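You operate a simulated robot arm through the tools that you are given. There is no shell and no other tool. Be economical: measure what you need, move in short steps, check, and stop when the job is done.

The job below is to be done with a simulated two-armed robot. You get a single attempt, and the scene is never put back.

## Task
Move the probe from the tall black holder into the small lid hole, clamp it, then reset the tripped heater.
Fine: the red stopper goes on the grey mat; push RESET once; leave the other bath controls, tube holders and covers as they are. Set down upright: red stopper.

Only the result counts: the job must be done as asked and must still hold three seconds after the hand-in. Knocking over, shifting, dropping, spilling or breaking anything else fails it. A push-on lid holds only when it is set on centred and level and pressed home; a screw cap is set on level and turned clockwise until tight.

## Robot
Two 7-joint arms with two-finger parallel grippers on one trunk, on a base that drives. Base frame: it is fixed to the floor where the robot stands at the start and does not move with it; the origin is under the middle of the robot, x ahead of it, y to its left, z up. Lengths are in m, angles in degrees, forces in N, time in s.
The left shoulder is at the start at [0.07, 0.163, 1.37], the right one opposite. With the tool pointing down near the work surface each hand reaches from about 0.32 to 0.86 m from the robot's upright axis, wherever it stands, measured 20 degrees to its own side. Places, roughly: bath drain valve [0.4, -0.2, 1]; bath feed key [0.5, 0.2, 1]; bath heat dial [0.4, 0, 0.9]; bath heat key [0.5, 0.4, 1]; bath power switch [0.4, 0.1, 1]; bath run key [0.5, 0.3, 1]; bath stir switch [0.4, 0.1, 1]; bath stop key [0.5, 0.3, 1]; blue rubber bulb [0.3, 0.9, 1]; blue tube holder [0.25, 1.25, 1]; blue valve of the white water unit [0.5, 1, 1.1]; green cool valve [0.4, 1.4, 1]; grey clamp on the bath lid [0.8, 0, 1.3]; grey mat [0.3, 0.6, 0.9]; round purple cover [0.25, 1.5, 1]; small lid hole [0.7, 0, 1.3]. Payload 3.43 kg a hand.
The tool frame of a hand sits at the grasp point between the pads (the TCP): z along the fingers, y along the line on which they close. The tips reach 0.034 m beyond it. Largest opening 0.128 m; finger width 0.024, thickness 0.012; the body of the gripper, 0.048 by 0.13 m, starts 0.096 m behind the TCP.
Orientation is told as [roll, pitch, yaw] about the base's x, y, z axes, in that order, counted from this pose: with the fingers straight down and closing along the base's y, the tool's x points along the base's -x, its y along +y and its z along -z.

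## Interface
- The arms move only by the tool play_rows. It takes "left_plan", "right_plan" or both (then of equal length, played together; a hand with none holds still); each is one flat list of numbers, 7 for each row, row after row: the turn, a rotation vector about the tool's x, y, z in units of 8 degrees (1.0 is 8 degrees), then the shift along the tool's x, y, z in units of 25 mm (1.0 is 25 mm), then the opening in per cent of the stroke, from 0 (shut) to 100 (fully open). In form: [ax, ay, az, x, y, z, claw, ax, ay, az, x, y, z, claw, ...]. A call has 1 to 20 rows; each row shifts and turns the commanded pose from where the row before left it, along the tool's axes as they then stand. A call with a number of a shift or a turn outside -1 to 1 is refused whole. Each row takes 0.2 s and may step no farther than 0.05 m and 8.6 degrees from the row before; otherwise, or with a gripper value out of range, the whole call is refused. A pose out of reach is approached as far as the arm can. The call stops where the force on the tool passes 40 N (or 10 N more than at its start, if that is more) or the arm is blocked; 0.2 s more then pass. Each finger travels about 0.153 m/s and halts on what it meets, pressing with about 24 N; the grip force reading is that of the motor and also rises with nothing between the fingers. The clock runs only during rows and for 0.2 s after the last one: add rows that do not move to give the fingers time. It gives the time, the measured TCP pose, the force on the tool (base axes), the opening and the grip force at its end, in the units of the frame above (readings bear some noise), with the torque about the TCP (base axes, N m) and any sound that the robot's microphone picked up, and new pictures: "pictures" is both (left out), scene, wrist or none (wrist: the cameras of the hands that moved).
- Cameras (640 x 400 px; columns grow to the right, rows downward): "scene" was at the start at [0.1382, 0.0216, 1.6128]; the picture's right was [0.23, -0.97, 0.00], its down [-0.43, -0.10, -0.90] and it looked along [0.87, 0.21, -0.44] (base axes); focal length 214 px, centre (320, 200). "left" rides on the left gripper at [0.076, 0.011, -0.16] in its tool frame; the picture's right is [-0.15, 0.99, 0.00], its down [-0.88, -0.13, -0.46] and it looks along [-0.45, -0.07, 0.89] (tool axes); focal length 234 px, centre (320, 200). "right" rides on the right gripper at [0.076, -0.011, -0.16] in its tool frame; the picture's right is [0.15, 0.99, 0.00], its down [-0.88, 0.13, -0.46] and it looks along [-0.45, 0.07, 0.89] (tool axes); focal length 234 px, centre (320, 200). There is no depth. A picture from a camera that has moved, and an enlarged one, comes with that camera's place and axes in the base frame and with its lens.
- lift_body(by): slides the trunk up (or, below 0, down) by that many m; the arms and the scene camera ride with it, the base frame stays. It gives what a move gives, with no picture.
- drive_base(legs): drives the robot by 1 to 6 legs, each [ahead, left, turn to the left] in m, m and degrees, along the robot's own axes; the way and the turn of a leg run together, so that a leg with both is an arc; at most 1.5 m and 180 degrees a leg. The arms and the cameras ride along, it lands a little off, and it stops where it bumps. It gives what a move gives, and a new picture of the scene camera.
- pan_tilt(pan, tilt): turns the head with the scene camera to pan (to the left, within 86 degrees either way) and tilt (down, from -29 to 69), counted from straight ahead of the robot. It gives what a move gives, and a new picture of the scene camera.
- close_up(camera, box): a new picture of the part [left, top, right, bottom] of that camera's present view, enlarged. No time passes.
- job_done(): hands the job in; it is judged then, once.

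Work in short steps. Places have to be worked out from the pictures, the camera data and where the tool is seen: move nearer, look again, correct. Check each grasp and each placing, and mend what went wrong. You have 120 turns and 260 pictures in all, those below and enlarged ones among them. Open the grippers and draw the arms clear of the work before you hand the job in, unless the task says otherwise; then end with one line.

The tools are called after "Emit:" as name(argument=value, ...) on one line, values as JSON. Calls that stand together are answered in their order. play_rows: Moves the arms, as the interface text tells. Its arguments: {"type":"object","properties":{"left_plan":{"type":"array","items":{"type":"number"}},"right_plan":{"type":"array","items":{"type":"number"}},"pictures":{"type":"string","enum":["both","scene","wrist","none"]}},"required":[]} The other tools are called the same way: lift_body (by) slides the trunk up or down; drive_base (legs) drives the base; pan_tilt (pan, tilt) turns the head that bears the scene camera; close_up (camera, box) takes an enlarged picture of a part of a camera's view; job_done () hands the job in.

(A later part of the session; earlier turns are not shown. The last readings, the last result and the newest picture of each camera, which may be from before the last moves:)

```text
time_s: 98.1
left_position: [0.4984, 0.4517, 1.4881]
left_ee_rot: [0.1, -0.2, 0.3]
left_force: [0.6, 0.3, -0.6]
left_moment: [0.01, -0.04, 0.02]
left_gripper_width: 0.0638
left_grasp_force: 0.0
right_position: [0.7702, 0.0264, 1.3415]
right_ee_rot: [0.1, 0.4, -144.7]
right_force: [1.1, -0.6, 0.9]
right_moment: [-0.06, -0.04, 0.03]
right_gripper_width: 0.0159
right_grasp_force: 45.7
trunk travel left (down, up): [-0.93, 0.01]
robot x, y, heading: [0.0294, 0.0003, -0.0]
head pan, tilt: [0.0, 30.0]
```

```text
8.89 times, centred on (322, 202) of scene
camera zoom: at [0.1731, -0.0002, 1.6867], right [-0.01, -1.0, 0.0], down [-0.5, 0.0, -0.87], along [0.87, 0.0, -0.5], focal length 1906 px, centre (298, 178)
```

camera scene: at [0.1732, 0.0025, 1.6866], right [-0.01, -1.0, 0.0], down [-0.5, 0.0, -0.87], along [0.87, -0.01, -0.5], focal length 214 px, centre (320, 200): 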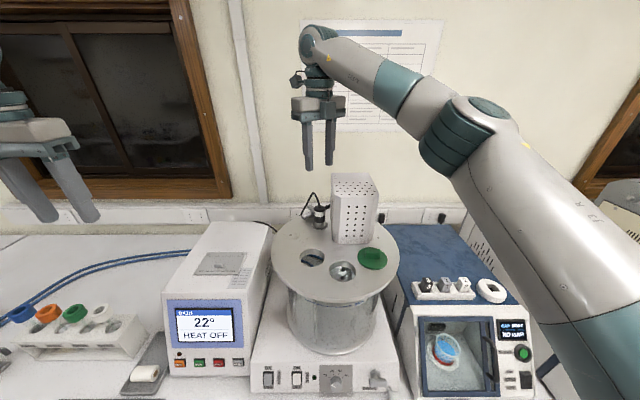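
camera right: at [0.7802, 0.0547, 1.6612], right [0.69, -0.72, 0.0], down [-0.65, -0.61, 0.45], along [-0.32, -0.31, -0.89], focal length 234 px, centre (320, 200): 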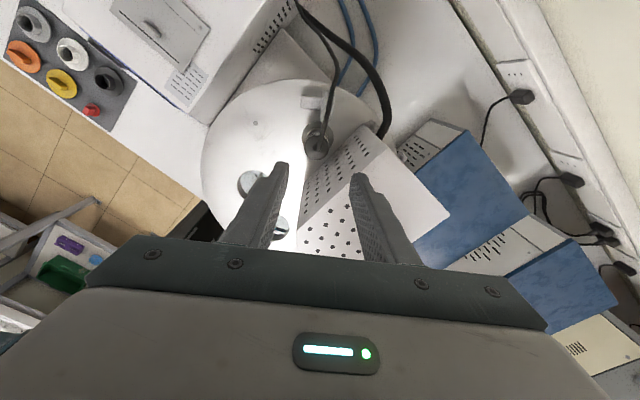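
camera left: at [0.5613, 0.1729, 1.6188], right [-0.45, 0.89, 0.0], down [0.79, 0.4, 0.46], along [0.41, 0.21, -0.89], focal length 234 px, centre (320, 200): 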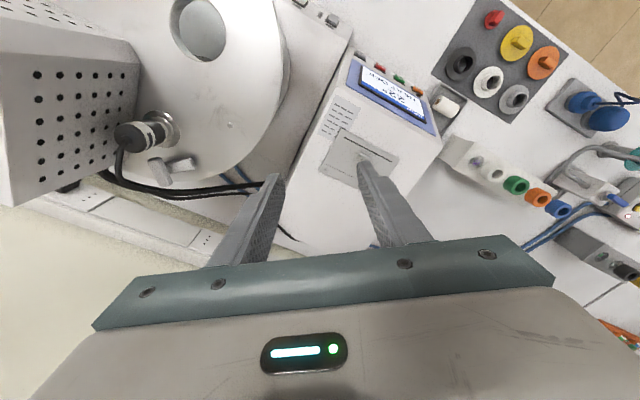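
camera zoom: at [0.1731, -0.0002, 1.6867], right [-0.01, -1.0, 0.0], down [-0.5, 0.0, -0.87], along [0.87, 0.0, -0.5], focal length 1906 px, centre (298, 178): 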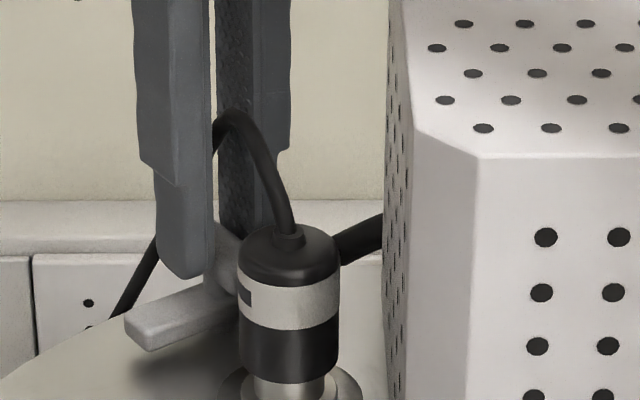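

The handle is gripped (16 mm). I turn it counterclockwise 24° first and check.

Emit:
play_rows(right_plan=[0, 0, -0.7, 0, 0, 0, 0, 0, 0, -0.7, 0, 0, 0, 0, 0, 0, -0.8, 0, 0, 0, 0, 0, 0, -0.8, 0, 0, 0, 0, 0, 0, 0, 0, 0, 0, 0], pictures="none")

Emit:
close_up(camera="right", box=[230, 80, 410, 220])

Emit:
close_up(camera="scene", box=[300, 180, 345, 225])

```text
time_s: 99.3
left_position: [0.4972, 0.4526, 1.4896]
left_ee_rot: [0.3, -0.3, 0.1]
left_force: [-0.3, 0.2, -0.1]
left_moment: [-0.02, 0.03, 0.02]
left_gripper_width: 0.064
left_grasp_force: 0.1
right_position: [0.7679, 0.0276, 1.3416]
right_ee_rot: [0.2, 0.4, -120.6]
right_force: [-5.8, -2.6, -4.5]
right_moment: [1.19, -0.39, -0.02]
right_gripper_width: 0.0158
right_grasp_force: 44.9
trunk travel left (down, up): [-0.93, 0.01]
robot x, y, heading: [0.033, 0.0022, -0.5]
head pan, tilt: [0.0, 30.0]
```

```text
2.86 times, centred on (320, 150) of right
camera zoom: at [0.7953, 0.0982, 1.5021], right [0.93, -0.38, 0.01], down [-0.34, -0.83, 0.45], along [-0.17, -0.42, -0.89], focal length 669 px, centre (320, 343)
```

zoom: 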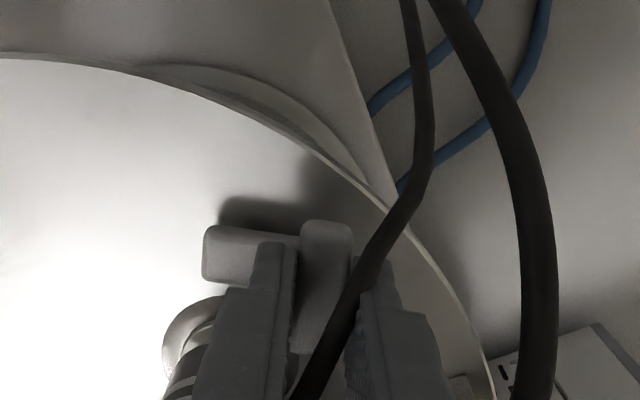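

```text
8.89 times, centred on (322, 202) of scene
camera zoom: at [0.1721, -0.0005, 1.6867], right [-0.01, -1.0, 0.0], down [-0.5, 0.0, -0.87], along [0.87, 0.0, -0.5], focal length 1906 px, centre (298, 178)
```

zoom: 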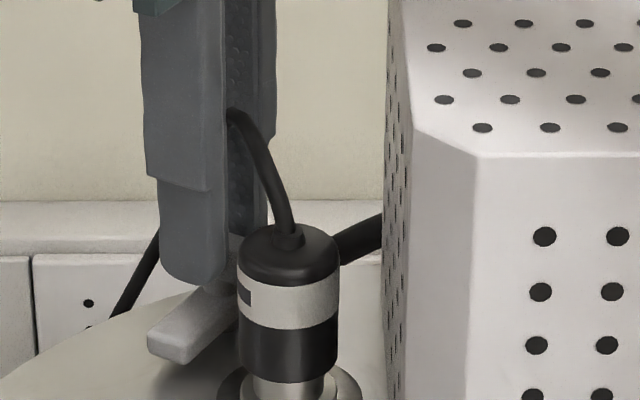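

It turns easily. I go on another 32° and look.

Emit:
play_rows(right_plan=[0, 0, -0.8, 0, 0, 0, 0, 0, 0, -0.8, 0, 0, 0, 0, 0, 0, -0.8, 0, 0, 0, 0, 0, 0, -0.8, 0, 0, 0, 0, 0, 0, -0.8, 0, 0, 0, 0, 0, 0, 0, 0, 0, 0, 0], pictures="none")

Emit:
close_up(camera="right", box=[230, 80, 410, 220])

Emit:
close_up(camera="scene", box=[300, 180, 345, 225])

```text
time_s: 100.7
left_position: [0.4965, 0.4529, 1.4886]
left_ee_rot: [0.2, -0.4, 0.2]
left_force: [0.4, 0.2, 0.0]
left_moment: [-0.01, -0.02, 0.0]
left_gripper_width: 0.0638
left_grasp_force: 0.1
right_position: [0.7665, 0.0273, 1.3428]
right_ee_rot: [0.4, 0.3, -88.5]
right_force: [-17.5, 0.3, -14.1]
right_moment: [1.12, 0.73, -0.06]
right_gripper_width: 0.0157
right_grasp_force: 45.3
trunk travel left (down, up): [-0.93, 0.01]
robot x, y, heading: [0.0376, 0.003, -0.5]
head pan, tilt: [0.0, 30.0]
```

```text
2.86 times, centred on (320, 150) of right
camera zoom: at [0.7518, 0.1033, 1.5018], right [0.99, 0.17, 0.01], down [0.15, -0.88, 0.45], along [0.08, -0.45, -0.89], focal length 669 px, centre (320, 343)
```

zoom: 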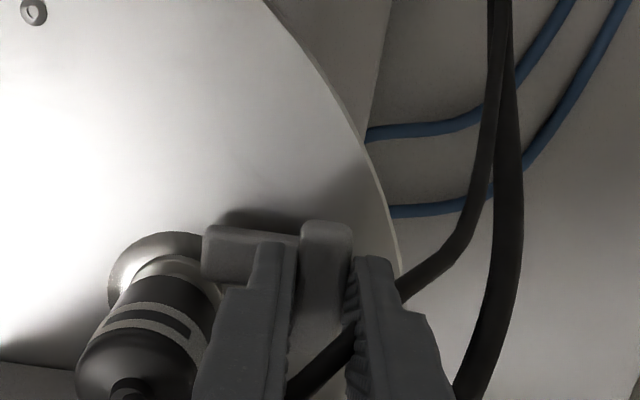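

```text
8.89 times, centred on (322, 202) of scene
camera zoom: at [0.1705, 0.0003, 1.6868], right [-0.01, -1.0, 0.0], down [-0.5, 0.0, -0.87], along [0.87, 0.0, -0.5], focal length 1906 px, centre (298, 178)
```

zoom: 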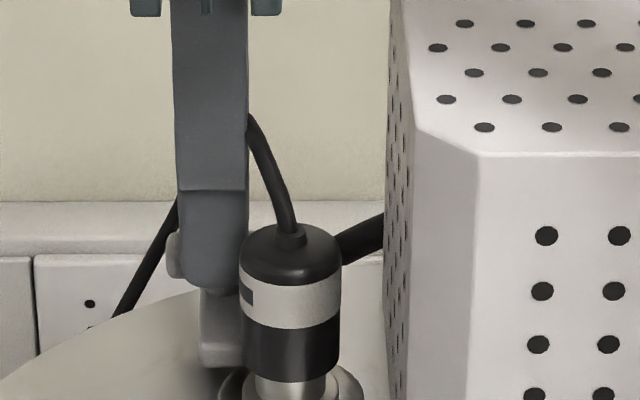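

The paw is nearly at the probe's neck; side load grew, so I shift 1 mm toward −x, lower 0.5 mm, and turn another 8°.

Emit:
play_rows(right_plan=[0, 0, 0, 0, -0.04, 0.02, 0, 0, 0, -0.5, 0, 0, 0, 0, 0, 0, -0.5, 0, 0, 0, 0, 0, 0, 0, 0, 0, 0, 0], pictures="none")

Emit:
close_up(camera="right", box=[230, 110, 370, 220])

Emit:
close_up(camera="scene", box=[305, 190, 340, 225])

```text
time_s: 101.7
left_position: [0.4981, 0.4521, 1.488]
left_ee_rot: [0.2, -0.3, 0.2]
left_force: [0.4, -0.4, -0.1]
left_moment: [0.04, 0.02, 0.0]
left_gripper_width: 0.0641
left_grasp_force: 0.0
right_position: [0.7662, 0.0262, 1.3422]
right_ee_rot: [0.4, 0.1, -80.7]
right_force: [-17.1, 0.5, -16.3]
right_moment: [1.05, 0.87, -0.02]
right_gripper_width: 0.0156
right_grasp_force: 44.5
trunk travel left (down, up): [-0.93, 0.01]
robot x, y, heading: [0.0349, -0.0013, -0.4]
head pan, tilt: [0.0, 30.0]
```

```text
3.64 times, centred on (300, 165) of right
camera zoom: at [0.7411, 0.1008, 1.5017], right [0.95, 0.3, 0.01], down [0.27, -0.85, 0.46], along [0.15, -0.43, -0.89], focal length 852 px, centre (393, 327)
```

zoom: 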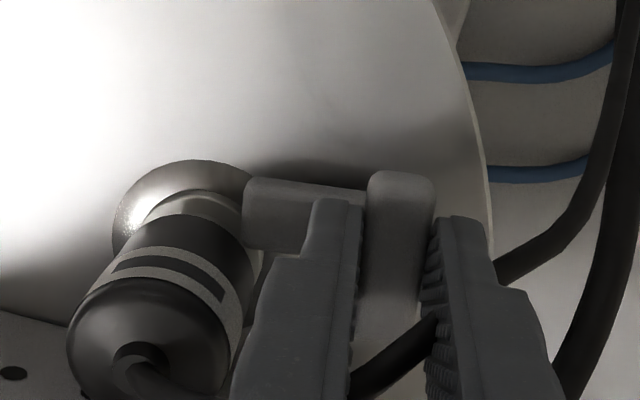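

```text
11.43 times, centred on (322, 208) of scene
camera zoom: at [0.1709, 0.0001, 1.6868], right [-0.01, -1.0, 0.0], down [-0.5, 0.0, -0.87], along [0.87, 0.0, -0.5], focal length 2451 px, centre (291, 114)
```

zoom: 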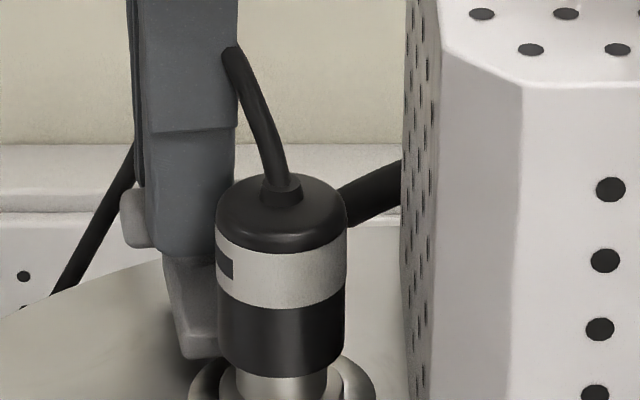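

No blocking yet. I turn a further 8° with the force watched.

Emit:
play_rows(right_plan=[0, 0, -0.4, 0, -0.04, 0.02, 0, 0, 0, -0.4, 0, 0, 0, 0, 0, 0, -0.4, 0, 0, 0, 0, 0, 0, 0, 0, 0, 0, 0], pictures="none")

Emit:
close_up(camera="right", box=[230, 110, 370, 220])

Emit:
close_up(camera="scene", box=[305, 190, 340, 225])

```text
time_s: 102.7
left_position: [0.4965, 0.4531, 1.4882]
left_ee_rot: [0.3, -0.3, 0.1]
left_force: [0.7, 0.5, 0.5]
left_moment: [-0.02, -0.01, 0.0]
left_gripper_width: 0.0641
left_grasp_force: 0.1
right_position: [0.7661, 0.0283, 1.3419]
right_ee_rot: [0.5, 0.0, -71.1]
right_force: [-13.4, 1.1, -11.5]
right_moment: [0.99, 0.95, -0.03]
right_gripper_width: 0.0157
right_grasp_force: 45.1
trunk travel left (down, up): [-0.93, 0.01]
robot x, y, heading: [0.0311, 0.0009, -0.2]
head pan, tilt: [0.0, 30.0]
```

```text
3.64 times, centred on (300, 165) of right
camera zoom: at [0.7287, 0.0957, 1.5016], right [0.89, 0.46, 0.01], down [0.4, -0.79, 0.46], along [0.22, -0.4, -0.89], focal length 852 px, centre (393, 327)
```

zoom: 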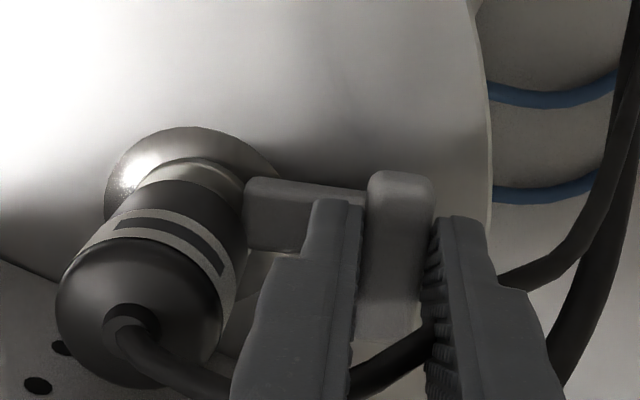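

```text
11.43 times, centred on (322, 208) of scene
camera zoom: at [0.1713, 0.0004, 1.6868], right [-0.01, -1.0, 0.0], down [-0.5, 0.0, -0.87], along [0.87, 0.0, -0.5], focal length 2451 px, centre (291, 114)
```

zoom: 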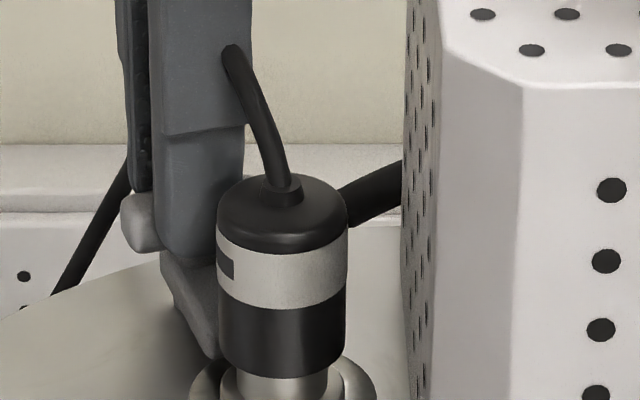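

The paw is sliding under the head onto the collar without resistance. I continue 8° more.

Emit:
play_rows(right_plan=[0, 0, -0.5, 0, -0.04, 0.02, 0, 0, 0, -0.5, 0, 0, 0, 0, 0, 0, 0, 0, 0, 0, 0], pictures="none")

Emit:
play_rows(right_plan=[0, 0, -0.5, 0, 0, 0, 0, 0, 0, -0.5, 0, 0, 0, 0, 0, 0, 0, 0, 0, 0, 0], pictures="none")

Emit:
close_up(camera="right", box=[230, 110, 370, 220])

Emit:
close_up(camera="scene", box=[305, 190, 340, 225])

```text
time_s: 103.5
left_position: [0.4961, 0.453, 1.4889]
left_ee_rot: [0.2, -0.4, 0.3]
left_force: [0.6, 0.1, 0.2]
left_moment: [-0.01, 0.0, -0.02]
left_gripper_width: 0.0638
left_grasp_force: 0.0
right_position: [0.7637, 0.0261, 1.3413]
right_ee_rot: [0.7, -0.2, -63.1]
right_force: [-7.2, 2.1, -1.2]
right_moment: [1.05, 0.99, -0.02]
right_gripper_width: 0.0157
right_grasp_force: 45.1
trunk travel left (down, up): [-0.93, 0.01]
robot x, y, heading: [0.0306, -0.0007, -0.6]
head pan, tilt: [0.0, 30.0]
```

```text
time_s: 104.3
left_position: [0.4985, 0.4531, 1.4892]
left_ee_rot: [0.2, -0.3, 0.2]
left_force: [0.4, 0.4, -0.1]
left_moment: [-0.02, 0.01, 0.02]
left_gripper_width: 0.0642
left_grasp_force: 0.1
right_position: [0.7653, 0.0275, 1.3424]
right_ee_rot: [0.5, -0.3, -55.2]
right_force: [-1.3, 1.7, 6.9]
right_moment: [-0.57, 0.07, -1.32]
right_gripper_width: 0.0177
right_grasp_force: 45.0
trunk travel left (down, up): [-0.93, 0.01]
robot x, y, heading: [0.0315, 0.0018, -0.5]
head pan, tilt: [0.0, 30.0]
```

```text
3.64 times, centred on (300, 165) of right
camera zoom: at [0.7107, 0.0829, 1.5013], right [0.73, 0.68, 0.01], down [0.6, -0.65, 0.46], along [0.32, -0.33, -0.89], focal length 852 px, centre (393, 327)
```

zoom: 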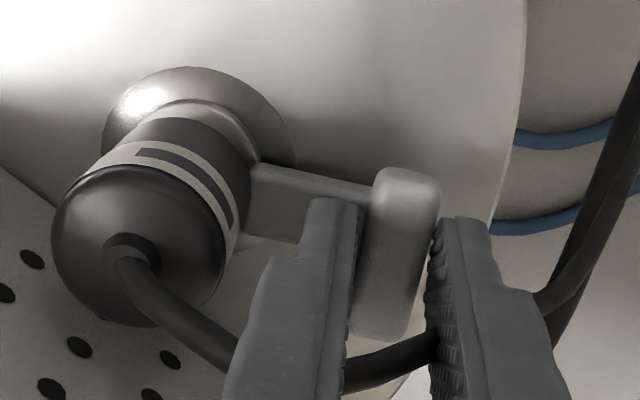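

```text
11.43 times, centred on (322, 208) of scene
camera zoom: at [0.1715, 0.0009, 1.6869], right [-0.01, -1.0, 0.0], down [-0.5, 0.0, -0.87], along [0.87, 0.0, -0.5], focal length 2451 px, centre (291, 114)
```

zoom: 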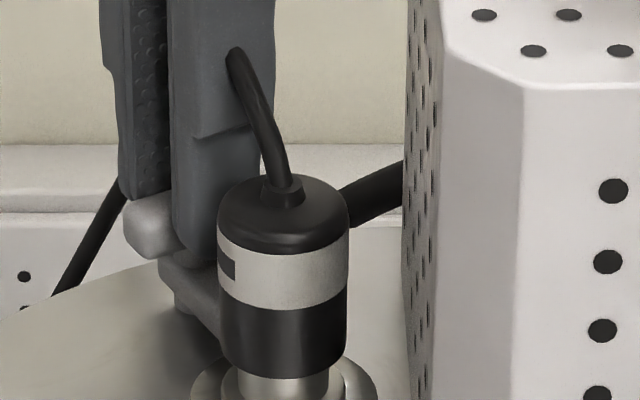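

Now a firm stop is felt (−1.3 N m): the clamp is home over the collar. I ease back slightly, open a little, and rise.

Emit:
play_rows(right_plan=[0, 0, 0.5, 0, 0, 0, 0, 0, 0, 0, 0, 0, 0, 16, 0, 0, 0, 0, 0, 0, 22, 0, 0, 0, 0, 0, 0, 22, 0, 0, 0, 0, 0, -0.5, 22, 0, 0, 0, 0, 0, -1, 22, 0, 0, 0, 0, 0, -1, 22, 0, 0, 0, 0, 0, -1, 22, 0, 0, 0, 0, 0, -1, 22], pictures="none")

Emit:
close_up(camera="right", box=[230, 90, 390, 220])

Emit:
close_up(camera="scene", box=[300, 180, 345, 225])

```text
time_s: 106.3
left_position: [0.4972, 0.4541, 1.4885]
left_ee_rot: [0.2, -0.2, 0.3]
left_force: [-0.2, 0.0, 0.2]
left_moment: [0.0, -0.03, -0.05]
left_gripper_width: 0.0641
left_grasp_force: 0.1
right_position: [0.7654, 0.0267, 1.4542]
right_ee_rot: [0.5, -0.1, -59.1]
right_force: [0.1, -0.2, 0.6]
right_moment: [0.0, -0.01, 0.02]
right_gripper_width: 0.0282
right_grasp_force: 0.1
trunk travel left (down, up): [-0.93, 0.01]
robot x, y, heading: [0.0334, 0.0036, -0.4]
head pan, tilt: [0.0, 30.0]
```

```text
3.08 times, centred on (310, 155) of right
camera zoom: at [0.7149, 0.086, 1.6133], right [0.77, 0.63, 0.01], down [0.56, -0.69, 0.46], along [0.3, -0.35, -0.89], focal length 720 px, centre (351, 338)
```

zoom: 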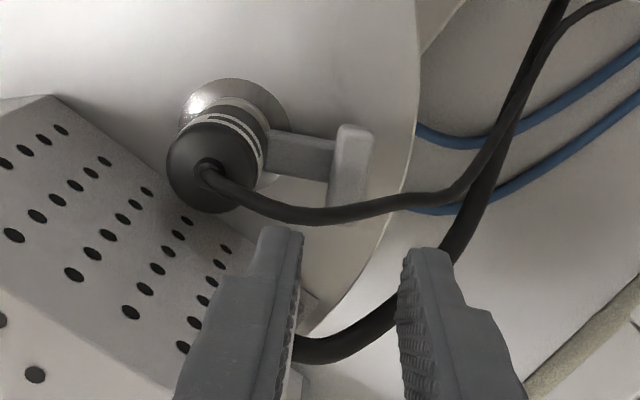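

```text
8.89 times, centred on (322, 202) of scene
camera zoom: at [0.1718, 0.0011, 1.6867], right [-0.01, -1.0, 0.0], down [-0.5, 0.0, -0.87], along [0.87, 0.0, -0.5], focal length 1906 px, centre (298, 178)
```

zoom: 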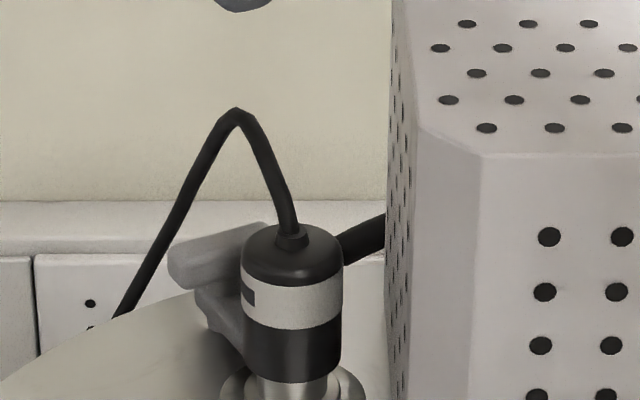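

The paw now sits under the head on the collar: clamped. Next I need the RESET; I withdraw the right hand and look closely at the controller's panel and hatch with the left camera.

Emit:
play_rows(right_plan=[0, 0, 0, 0, 0, -1, 22, 0, 0, 0, 0, 0, -0.6, 22, 0, 0, 0.5, -1, -0.5, 0, 22, 0, 0, 0.5, -1, -0.5, 0, 22, 0, 0, 0.5, -1, -0.5, 0, 22, 0, 0, 0.5, -1, -0.5, 0, 22, 0, 0, 0.5, -1, -0.5, 0, 22, 0, 0, 0.5, -1, -0.5, 0, 22, 0, 0, 0.5, -1, -0.5, 0, 22, 0, 0, 0.5, -1, -0.5, 0, 22, 0, 0, 0, -1, -0.5, 0, 22, 0, 0, 0, -1, -0.5, 0, 22, 0, 0, 0, -1, -0.5, 0, 22, 0, 0, 0, -1, -0.5, 0, 22], pictures="none")

Emit:
close_up(camera="left", box=[120, 60, 340, 260])

Emit:
close_up(camera="scene", box=[155, 200, 285, 385])

```text
time_s: 109.3
left_position: [0.4972, 0.4505, 1.4888]
left_ee_rot: [0.3, -0.2, 0.2]
left_force: [-0.4, -0.4, 0.3]
left_moment: [0.0, -0.04, 0.0]
left_gripper_width: 0.0639
left_grasp_force: 0.1
right_position: [0.674, -0.2911, 1.4938]
right_ee_rot: [0.6, 0.3, -91.2]
right_force: [-0.7, -0.9, 1.1]
right_moment: [0.03, 0.02, 0.0]
right_gripper_width: 0.0282
right_grasp_force: 0.1
trunk travel left (down, up): [-0.93, 0.01]
robot x, y, heading: [0.0338, -0.001, -0.5]
head pan, tilt: [0.0, 30.0]
```

```text
2.00 times, centred on (230, 160) of left
camera zoom: at [0.4211, 0.4611, 1.6477], right [0.14, 0.99, 0.01], down [0.88, -0.13, 0.46], along [0.46, -0.06, -0.89], focal length 468 px, centre (500, 280)
```

zoom: 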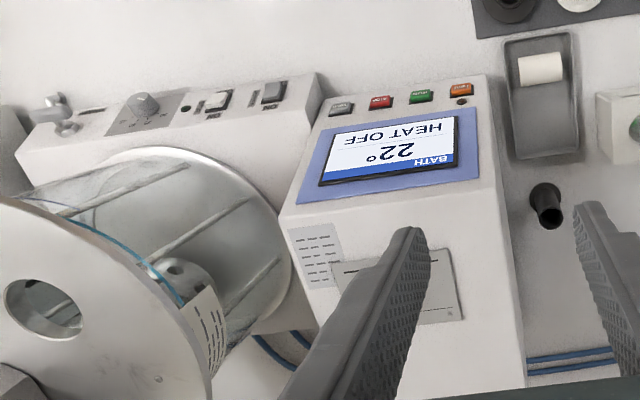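

```text
2.16 times, centred on (220, 292) of scene
camera zoom: at [0.1717, -0.0018, 1.6868], right [-0.01, -1.0, 0.0], down [-0.5, 0.0, -0.87], along [0.87, 0.0, -0.5], focal length 464 px, centre (536, 0)
```

zoom: 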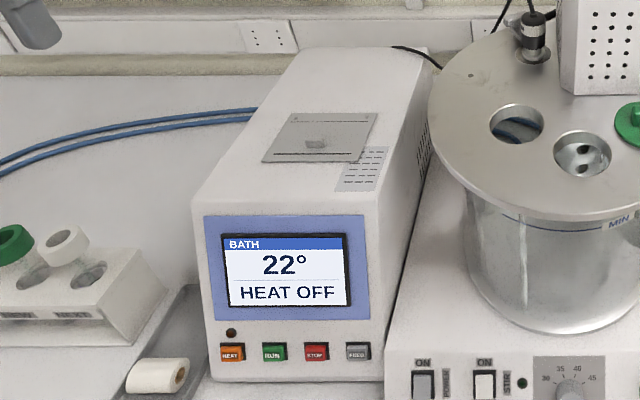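

I enlarge the hatch and its label.

Emit:
close_up(camera="scene", box=[200, 220, 250, 262])

Emit:
close_up(camera="scene", box=[170, 330, 240, 375])

Emit:
close_up(camera="scene", box=[230, 340, 400, 400])

```text
9.52 times, centred on (225, 241) of scene
camera zoom: at [0.1717, -0.0018, 1.6868], right [-0.01, -1.0, 0.0], down [-0.5, 0.0, -0.87], along [0.87, 0.0, -0.5], focal length 2043 px, centre (1225, -190)
```

zoom: 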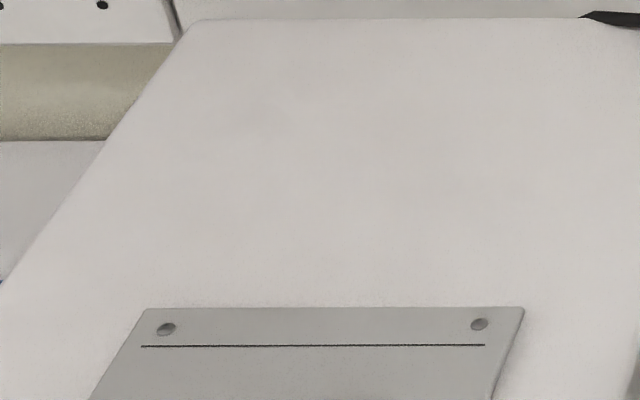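

```text
8.89 times, centred on (205, 352) of scene
camera zoom: at [0.1717, -0.0018, 1.6868], right [-0.01, -1.0, 0.0], down [-0.5, 0.0, -0.87], along [0.87, 0.0, -0.5], focal length 1906 px, centre (1342, -1156)
```

zoom: 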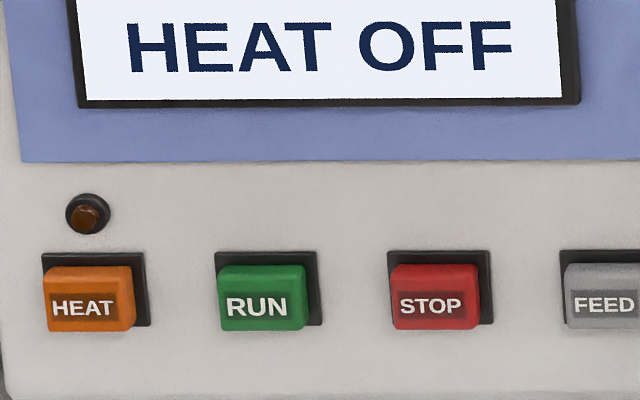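

```text
3.76 times, centred on (315, 370) of scene
camera zoom: at [0.1717, -0.0018, 1.6868], right [-0.01, -1.0, 0.0], down [-0.5, 0.0, -0.87], along [0.87, 0.0, -0.5], focal length 807 px, centre (339, -440)
```

zoom: 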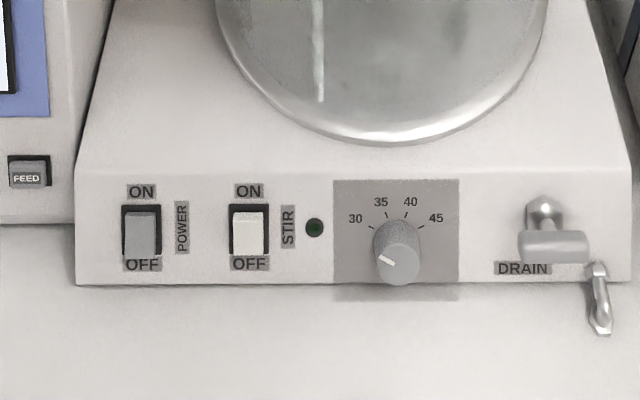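

Emit:
close_up(camera="scene", box=[200, 245, 272, 292])

Emit:
play_rows(left_plan=[0, 0, 0, 0, -1, 0, 50, 0, 0, 0, 0, -1, 0, 50, 0, 0, 0, 0, -1, 0, 50, 0, 0, 0, 0, -1, 0, 50, 0, 0, 0, 0, -1, 0, 50, 0, 0, 0, 0, 0, 0, 50], pictures="wrist")

Emit:
close_up(camera="left", box=[240, 100, 400, 240])

```text
8.51 times, centred on (236, 268) of scene
camera zoom: at [0.1717, -0.0018, 1.6868], right [-0.01, -1.0, 0.0], down [-0.5, 0.0, -0.87], along [0.87, 0.0, -0.5], focal length 1825 px, centre (1035, -383)
```

zoom: 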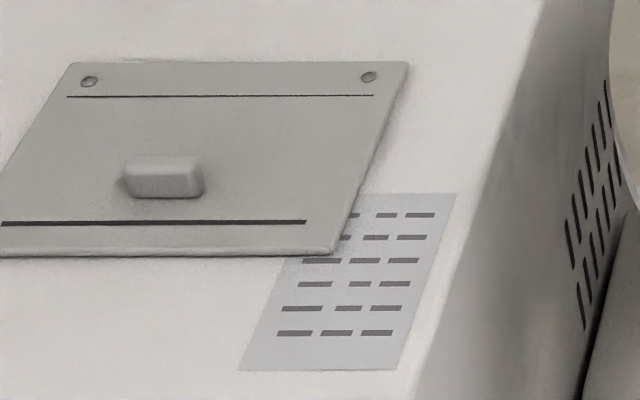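

```text
time_s: 110.7
left_position: [0.4983, 0.3283, 1.4877]
left_ee_rot: [0.2, -0.3, 0.2]
left_force: [0.2, 0.4, 1.0]
left_moment: [-0.02, 0.01, 0.0]
left_gripper_width: 0.064
left_grasp_force: 0.0
right_position: [0.675, -0.2908, 1.4941]
right_ee_rot: [0.4, 0.3, -91.2]
right_force: [0.3, -0.4, -0.2]
right_moment: [-0.01, 0.0, 0.02]
right_gripper_width: 0.0281
right_grasp_force: 0.1
trunk travel left (down, up): [-0.93, 0.01]
robot x, y, heading: [0.0344, -0.002, -0.3]
head pan, tilt: [0.0, 30.0]
camera left: at [0.4215, 0.3378, 1.6473], right [0.14, 0.99, 0.0], down [0.88, -0.13, 0.46], along [0.46, -0.06, -0.89], focal length 234 px, centre (320, 200)
```

left: 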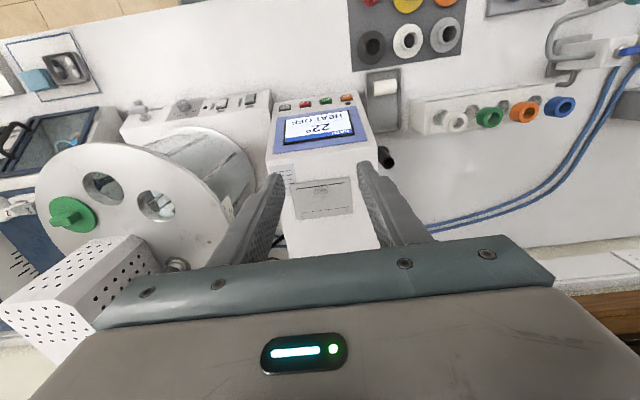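

```text
2.86 times, centred on (320, 170) of left
camera zoom: at [0.4215, 0.3378, 1.6473], right [0.14, 0.99, 0.0], down [0.88, -0.13, 0.46], along [0.46, -0.06, -0.89], focal length 669 px, centre (320, 286)
```

zoom: 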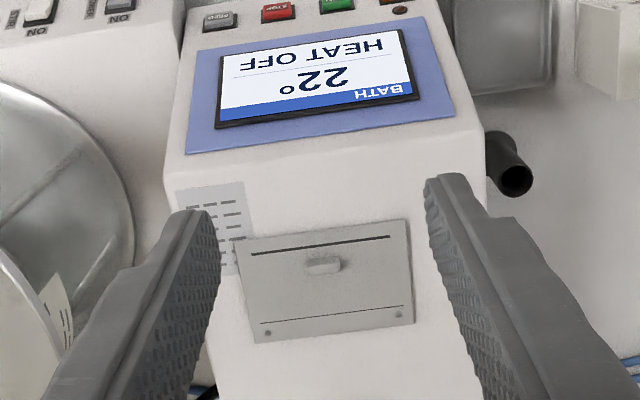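

The hatch on the controller seems to be a flap: screws and a thin hinge line at the back, a small knob near the front; RESET is likely beneath. I lower the left hand for a close look at it.

Emit:
play_rows(left_plan=[0, 0, 0, 0, -0.6, 1, 50, 0, 0, 0, 0, 0, 1, 50, 0, 0, 0, 0, 0, 1, 50, 0, 0, 0, 0, 0, 1, 50, 0, 0, 0, 0, 0, 1, 50, 0, 0, 0, 0, 0, 1, 50], pictures="wrist")

Emit:
close_up(camera="left", box=[240, 120, 400, 260])

```text
time_s: 112.1
left_position: [0.5003, 0.3128, 1.3367]
left_ee_rot: [0.1, -0.2, 0.2]
left_force: [0.1, -0.2, -0.4]
left_moment: [0.03, -0.01, -0.04]
left_gripper_width: 0.0641
left_grasp_force: 0.1
right_position: [0.6759, -0.2884, 1.4925]
right_ee_rot: [0.4, 0.2, -91.2]
right_force: [0.9, 0.6, 0.2]
right_moment: [-0.02, 0.0, -0.02]
right_gripper_width: 0.0284
right_grasp_force: 0.1
trunk travel left (down, up): [-0.93, 0.01]
robot x, y, heading: [0.0335, 0.0014, -0.4]
head pan, tilt: [0.0, 30.0]
camera left: at [0.4232, 0.3223, 1.4956], right [0.14, 0.99, 0.0], down [0.88, -0.13, 0.46], along [0.45, -0.06, -0.89], focal length 234 px, centre (320, 200)
```

left: 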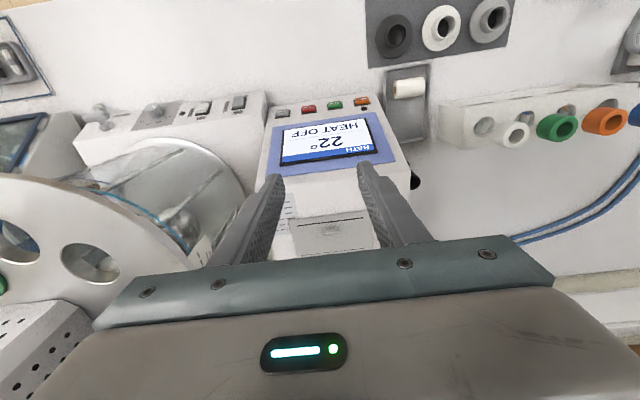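

```text
2.86 times, centred on (320, 190) of left
camera zoom: at [0.4232, 0.3223, 1.4956], right [0.14, 0.99, 0.0], down [0.88, -0.13, 0.46], along [0.45, -0.06, -0.89], focal length 669 px, centre (320, 229)
```

zoom: 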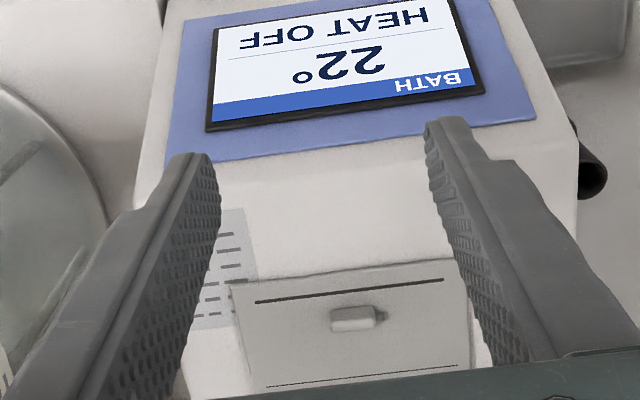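

The knob is at about [0.648, 0.312, 1.171]. I bring the left hand above it and descend for gripping.

Emit:
play_rows(left_plan=[0, 0, 0, -1, 0, 0, 40, 0, 0, 0, -1, 0, 0, 40, 0, 0, 0, -1, 0, 0, 40, 0, 0, 0, -1, 0, 0, 40, 0, 0, 0, -1, 0, 0, 40, 0, 0, 0, -0.9, 0, 0.5, 40, 0, 0, 0, 0, 0, 1, 40, 0, 0, 0, 0, 0, 1, 40, 0, 0, 0, 0, 0, 1, 40, 0, 0, 0, 0, 0, 0, 40], pictures="wrist")

Emit:
close_up(camera="left", box=[240, 100, 400, 240])

Emit:
close_up(camera="scene", box=[180, 190, 280, 290])

```text
time_s: 114.3
left_position: [0.6476, 0.3122, 1.2525]
left_ee_rot: [0.2, -0.3, 0.2]
left_force: [0.5, 0.4, 0.6]
left_moment: [0.02, 0.02, 0.01]
left_gripper_width: 0.0509
left_grasp_force: 0.0
right_position: [0.6749, -0.2897, 1.4937]
right_ee_rot: [0.4, 0.2, -91.2]
right_force: [-0.3, 0.2, -0.9]
right_moment: [-0.01, -0.01, -0.02]
right_gripper_width: 0.0283
right_grasp_force: 0.1
trunk travel left (down, up): [-0.93, 0.01]
robot x, y, heading: [0.0352, 0.0011, -0.1]
head pan, tilt: [0.0, 30.0]
camera left: at [0.5718, 0.3236, 1.4103], right [0.14, 0.99, 0.0], down [0.88, -0.13, 0.46], along [0.46, -0.06, -0.89], focal length 234 px, centre (320, 200)
```

left: 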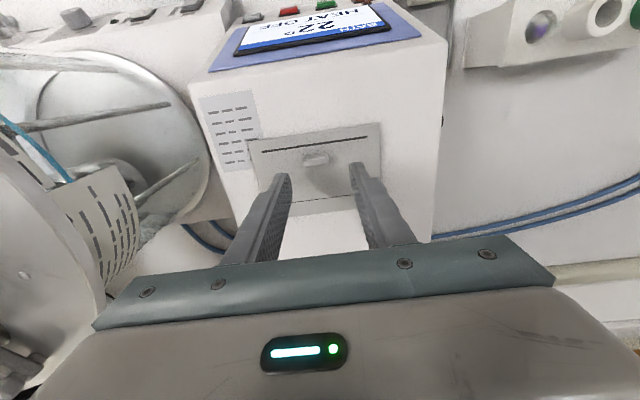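

```text
2.86 times, centred on (320, 170) of left
camera zoom: at [0.5718, 0.3236, 1.4103], right [0.14, 0.99, 0.0], down [0.88, -0.13, 0.46], along [0.46, -0.06, -0.89], focal length 669 px, centre (320, 286)
```

zoom: 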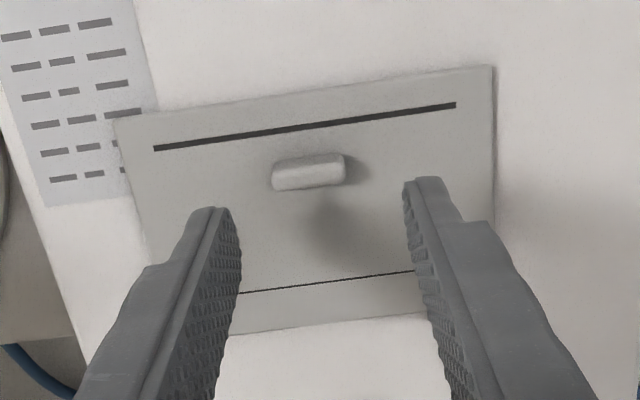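

```text
4.00 times, centred on (230, 240) of scene
camera zoom: at [0.1727, 0.0002, 1.6867], right [-0.01, -1.0, 0.0], down [-0.5, 0.0, -0.87], along [0.87, 0.0, -0.5], focal length 858 px, centre (680, 40)
```

zoom: 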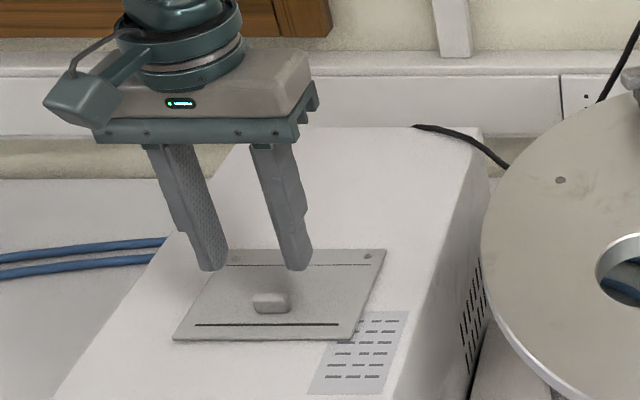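

Aligned within 2 mm. I descend to z≈1.20 and close on the knob.

Emit:
play_rows(left_plan=[0, 0, 0, 0, -0.08, 0.8, 40, 0, 0, 0, 0, 0, 0.8, 40, 0, 0, 0, 0, 0, 0.45, 40, 0, 0, 0, 0, 0, 0, 40, 0, 0, 0, 0, 0, 0, 0, 0, 0, 0, 0, 0, 0, 0, 0, 0, 0, 0, 0, 0, 0], pictures="none")

Emit:
close_up(camera="left", box=[240, 100, 400, 240])

Emit:
close_up(camera="scene", box=[180, 210, 280, 300])

```text
time_s: 115.3
left_position: [0.6491, 0.311, 1.2092]
left_ee_rot: [0.0, -1.2, 0.5]
left_force: [-8.1, 0.8, 21.3]
left_moment: [-0.01, 0.49, -0.15]
left_gripper_width: 0.05
left_grasp_force: 0.1
right_position: [0.6708, -0.2891, 1.4954]
right_ee_rot: [0.6, 0.2, -91.1]
right_force: [0.6, 0.0, 0.3]
right_moment: [-0.02, 0.0, 0.05]
right_gripper_width: 0.0284
right_grasp_force: 0.2
trunk travel left (down, up): [-0.93, 0.01]
robot x, y, heading: [0.0345, 0.0034, -0.5]
head pan, tilt: [0.0, 30.0]
stopped in row 4 (left hand): the force on the tool passed its limit at 45 N (the readings are from after the stop); the commanded pose is now the measured one
```

```text
2.86 times, centred on (320, 170) of left
camera zoom: at [0.5713, 0.3219, 1.3659], right [0.14, 0.99, 0.0], down [0.87, -0.12, 0.47], along [0.47, -0.06, -0.88], focal length 669 px, centre (320, 286)
```

zoom: 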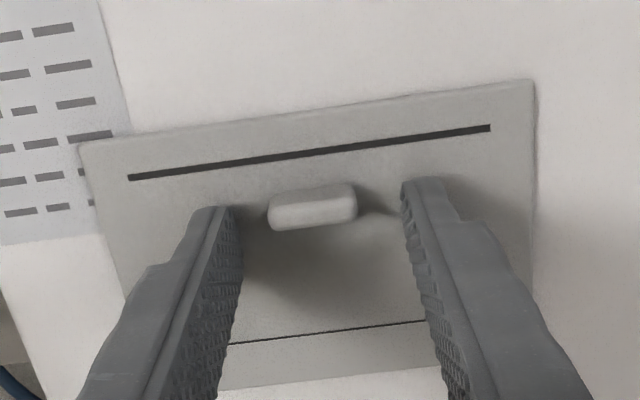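

```text
4.44 times, centred on (230, 255) of scene
camera zoom: at [0.1684, -0.0002, 1.6871], right [0.0, -1.0, 0.0], down [-0.5, 0.0, -0.87], along [0.87, 0.0, -0.5], focal length 953 px, centre (720, -44)
```

zoom: 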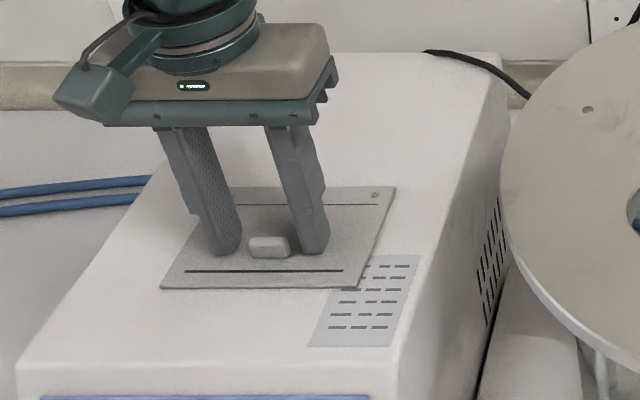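

Touched the plate (z≈1.173). I back off 2.5 mm, shift 5 mm toward the knob, and close.

Emit:
play_rows(left_plan=[0, 0, 0, 0, 0, -0.14, 40, 0, 0, 0, 0.2, -0.04, 0, 40, 0, 0, 0, 0, 0, 0, 15, 0, 0, 0, 0, 0, 0, 0, 0, 0, 0, 0, 0, 0, 0], pictures="none")

Emit:
close_up(camera="left", box=[240, 100, 400, 240])

```text
time_s: 116.5
left_position: [0.6493, 0.3111, 1.2096]
left_ee_rot: [0.0, -1.2, 0.3]
left_force: [9.0, 4.6, 13.8]
left_moment: [0.03, -0.65, -0.11]
left_gripper_width: 0.0258
left_grasp_force: 44.9
right_position: [0.6752, -0.2895, 1.4943]
right_ee_rot: [0.3, 0.2, -91.2]
right_force: [0.2, 0.0, 0.6]
right_moment: [0.01, 0.01, 0.0]
right_gripper_width: 0.028
right_grasp_force: 0.1
trunk travel left (down, up): [-0.93, 0.01]
robot x, y, heading: [0.0346, -0.0003, -0.4]
head pan, tilt: [0.0, 30.0]
```

```text
2.86 times, centred on (320, 170) of left
camera zoom: at [0.5704, 0.3208, 1.3667], right [0.14, 0.99, 0.0], down [0.87, -0.13, 0.47], along [0.47, -0.06, -0.88], focal length 669 px, centre (320, 286)
```

zoom: 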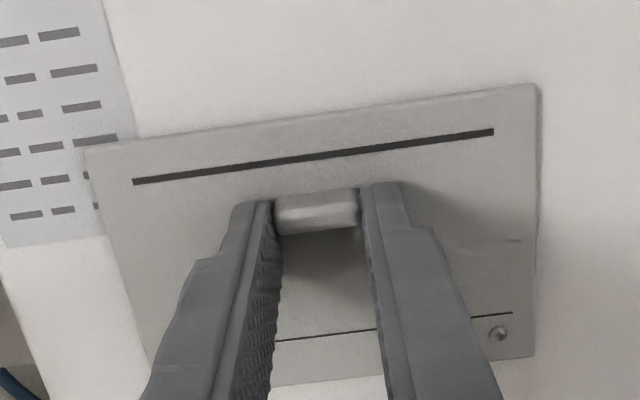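

The knob is gripped (26 mm). I pull up a little and see how the plate moves.

Emit:
play_rows(left_plan=[0, 0, 0, 0, 0, -0.2, 0, 0, 0, 0, 0, 0, -0.2, 0, 0, 0, 0, 0, 0, -0.2, 0, 0, 0, 0, 0, 0, 0, 0], pictures="none")

Emit:
close_up(camera="left", box=[240, 100, 400, 240])

Emit:
close_up(camera="scene", box=[190, 230, 270, 300])

```text
time_s: 117.5
left_position: [0.6506, 0.3096, 1.222]
left_ee_rot: [0.1, -0.7, 0.4]
left_force: [3.5, -4.7, -18.3]
left_moment: [-0.12, 0.94, -0.05]
left_gripper_width: 0.0253
left_grasp_force: 44.8
right_position: [0.6787, -0.2918, 1.4919]
right_ee_rot: [0.4, 0.2, -91.1]
right_force: [-0.6, 0.0, 0.0]
right_moment: [-0.02, 0.0, -0.01]
right_gripper_width: 0.028
right_grasp_force: 0.1
trunk travel left (down, up): [-0.93, 0.01]
robot x, y, heading: [0.0305, -0.0017, -0.3]
head pan, tilt: [0.0, 30.0]
```

```text
2.86 times, centred on (320, 170) of left
camera zoom: at [0.573, 0.3207, 1.3793], right [0.14, 0.99, 0.0], down [0.88, -0.13, 0.47], along [0.46, -0.06, -0.89], focal length 669 px, centre (320, 286)
```

zoom: 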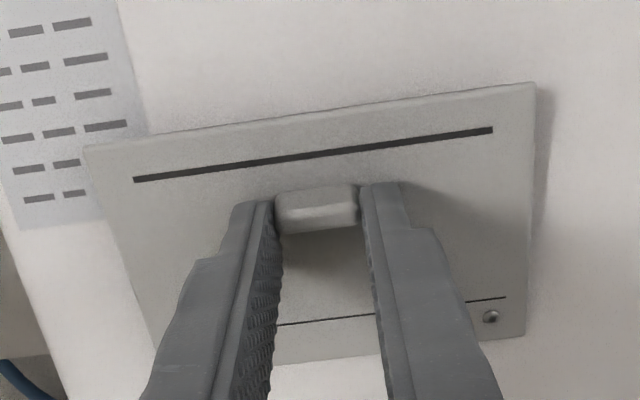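

```text
5.71 times, centred on (230, 265) of scene
camera zoom: at [0.1768, 0.0, 1.6862], right [-0.01, -1.0, 0.0], down [-0.5, 0.0, -0.86], along [0.86, 0.0, -0.5], focal length 1226 px, centre (834, -171)
```

zoom: 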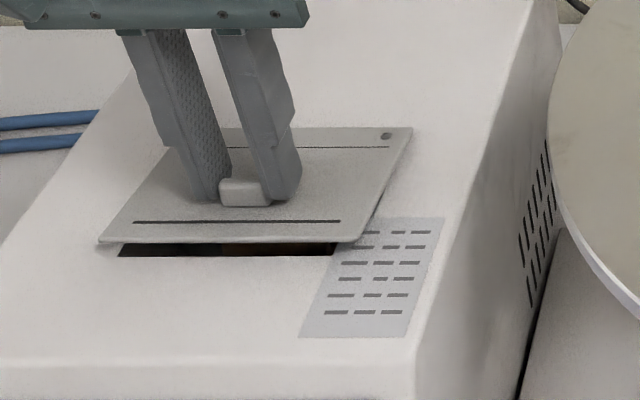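

The front edge lifts: it is a flap hinged at the back over a dark recess. I swing it further along its arc, tilting the hand with it.

Emit:
play_rows(left_plan=[0, 0.5, 0, -0.105, 0, -0.156, 0, 0, 0.5, 0, -0.105, 0, -0.156, 0, 0, 0.5, 0, -0.105, 0, -0.156, 0, 0, 0.5, 0, -0.105, 0, -0.156, 0, 0, 0, 0, 0, 0, 0, 0], pictures="none")

Emit:
close_up(camera="scene", box=[190, 220, 280, 300])

```text
time_s: 118.7
left_position: [0.6671, 0.3096, 1.2361]
left_ee_rot: [0.0, 15.0, 0.3]
left_force: [21.8, -4.2, -5.2]
left_moment: [-0.24, -1.15, 0.06]
left_gripper_width: 0.0254
left_grasp_force: 44.5
right_position: [0.6805, -0.2914, 1.4914]
right_ee_rot: [0.2, 0.2, -91.3]
right_force: [0.0, 1.0, 0.0]
right_moment: [0.0, 0.01, -0.02]
right_gripper_width: 0.0281
right_grasp_force: 0.0
trunk travel left (down, up): [-0.93, 0.01]
robot x, y, heading: [0.0329, 0.0014, -0.2]
head pan, tilt: [0.0, 30.0]
```

```text
5.00 times, centred on (235, 260) of scene
camera zoom: at [0.1791, -0.0005, 1.6862], right [-0.01, -1.0, 0.0], down [-0.5, 0.0, -0.86], along [0.86, 0.0, -0.5], focal length 1072 px, centre (745, -100)
```

zoom: 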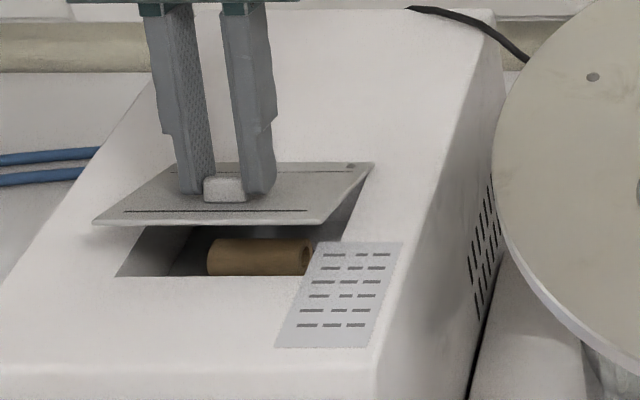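

The recess seems to hold a paper roll, i.e. a printer compartment. I look into it once before closing it again.

Emit:
close_up(camera="scene", box=[205, 255, 260, 285])

Emit:
close_up(camera="left", box=[220, 80, 420, 240])

```text
11.64 times, centred on (232, 270) of scene
camera zoom: at [0.1791, -0.0005, 1.6862], right [-0.01, -1.0, 0.0], down [-0.5, 0.0, -0.86], along [0.86, 0.0, -0.5], focal length 2496 px, centre (1338, -614)
```

zoom: 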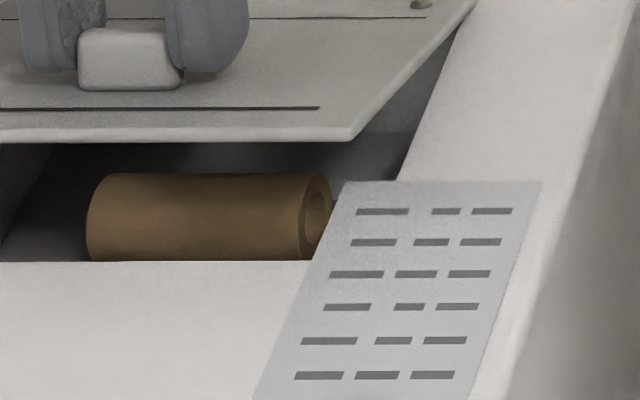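

```text
2.50 times, centred on (320, 160) of left
camera zoom: at [0.6341, 0.3212, 1.4096], right [0.14, 0.99, -0.04], down [0.97, -0.12, 0.21], along [0.2, -0.07, -0.98], focal length 585 px, centre (320, 300)
```

zoom: 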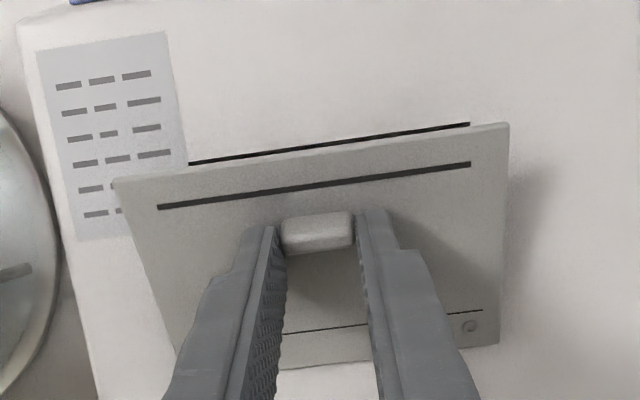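

Only an empty printer core, no RESET there. I close the flap by the reverse path.

Emit:
play_rows(left_plan=[0, -0.5, 0, 0.105, 0, 0.156, 0, 0, -0.5, 0, 0.105, 0, 0.156, 0, 0, -0.5, 0, 0.105, 0, 0.156, 0, 0, -0.5, 0, 0.105, 0, 0.156, 0, 0, 0, 0, 0.02, 0, 0.2, 0, 0, 0, 0, 0.02, 0, 0.2, 0, 0, 0, 0, 0, 0, 0.1, 0], pictures="none")

Emit:
close_up(camera="scene", box=[190, 220, 280, 300])

```text
time_s: 120.3
left_position: [0.6441, 0.3099, 1.2126]
left_ee_rot: [0.1, -1.0, 0.4]
left_force: [9.5, -1.9, 15.9]
left_moment: [-0.09, -1.4, 0.01]
left_gripper_width: 0.0256
left_grasp_force: 45.1
right_position: [0.675, -0.2914, 1.493]
right_ee_rot: [0.3, 0.4, -91.1]
right_force: [-0.3, -0.2, 0.0]
right_moment: [0.01, -0.01, -0.01]
right_gripper_width: 0.0282
right_grasp_force: 0.0
trunk travel left (down, up): [-0.93, 0.01]
robot x, y, heading: [0.0342, 0.0024, -0.4]
head pan, tilt: [0.0, 30.0]
```

```text
5.00 times, centred on (235, 260) of scene
camera zoom: at [0.1725, -0.0013, 1.6868], right [-0.01, -1.0, 0.0], down [-0.5, 0.0, -0.87], along [0.87, 0.0, -0.5], focal length 1072 px, centre (745, -100)
```

zoom: 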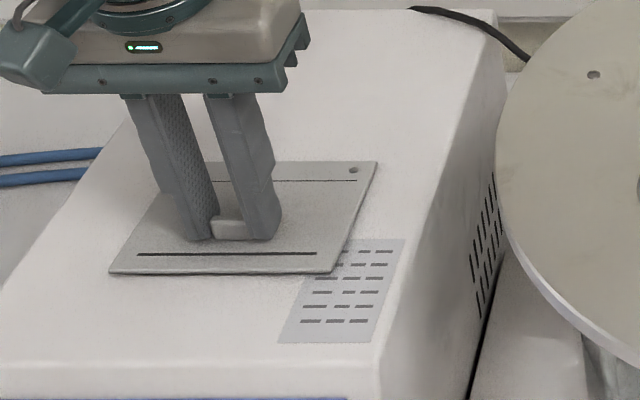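

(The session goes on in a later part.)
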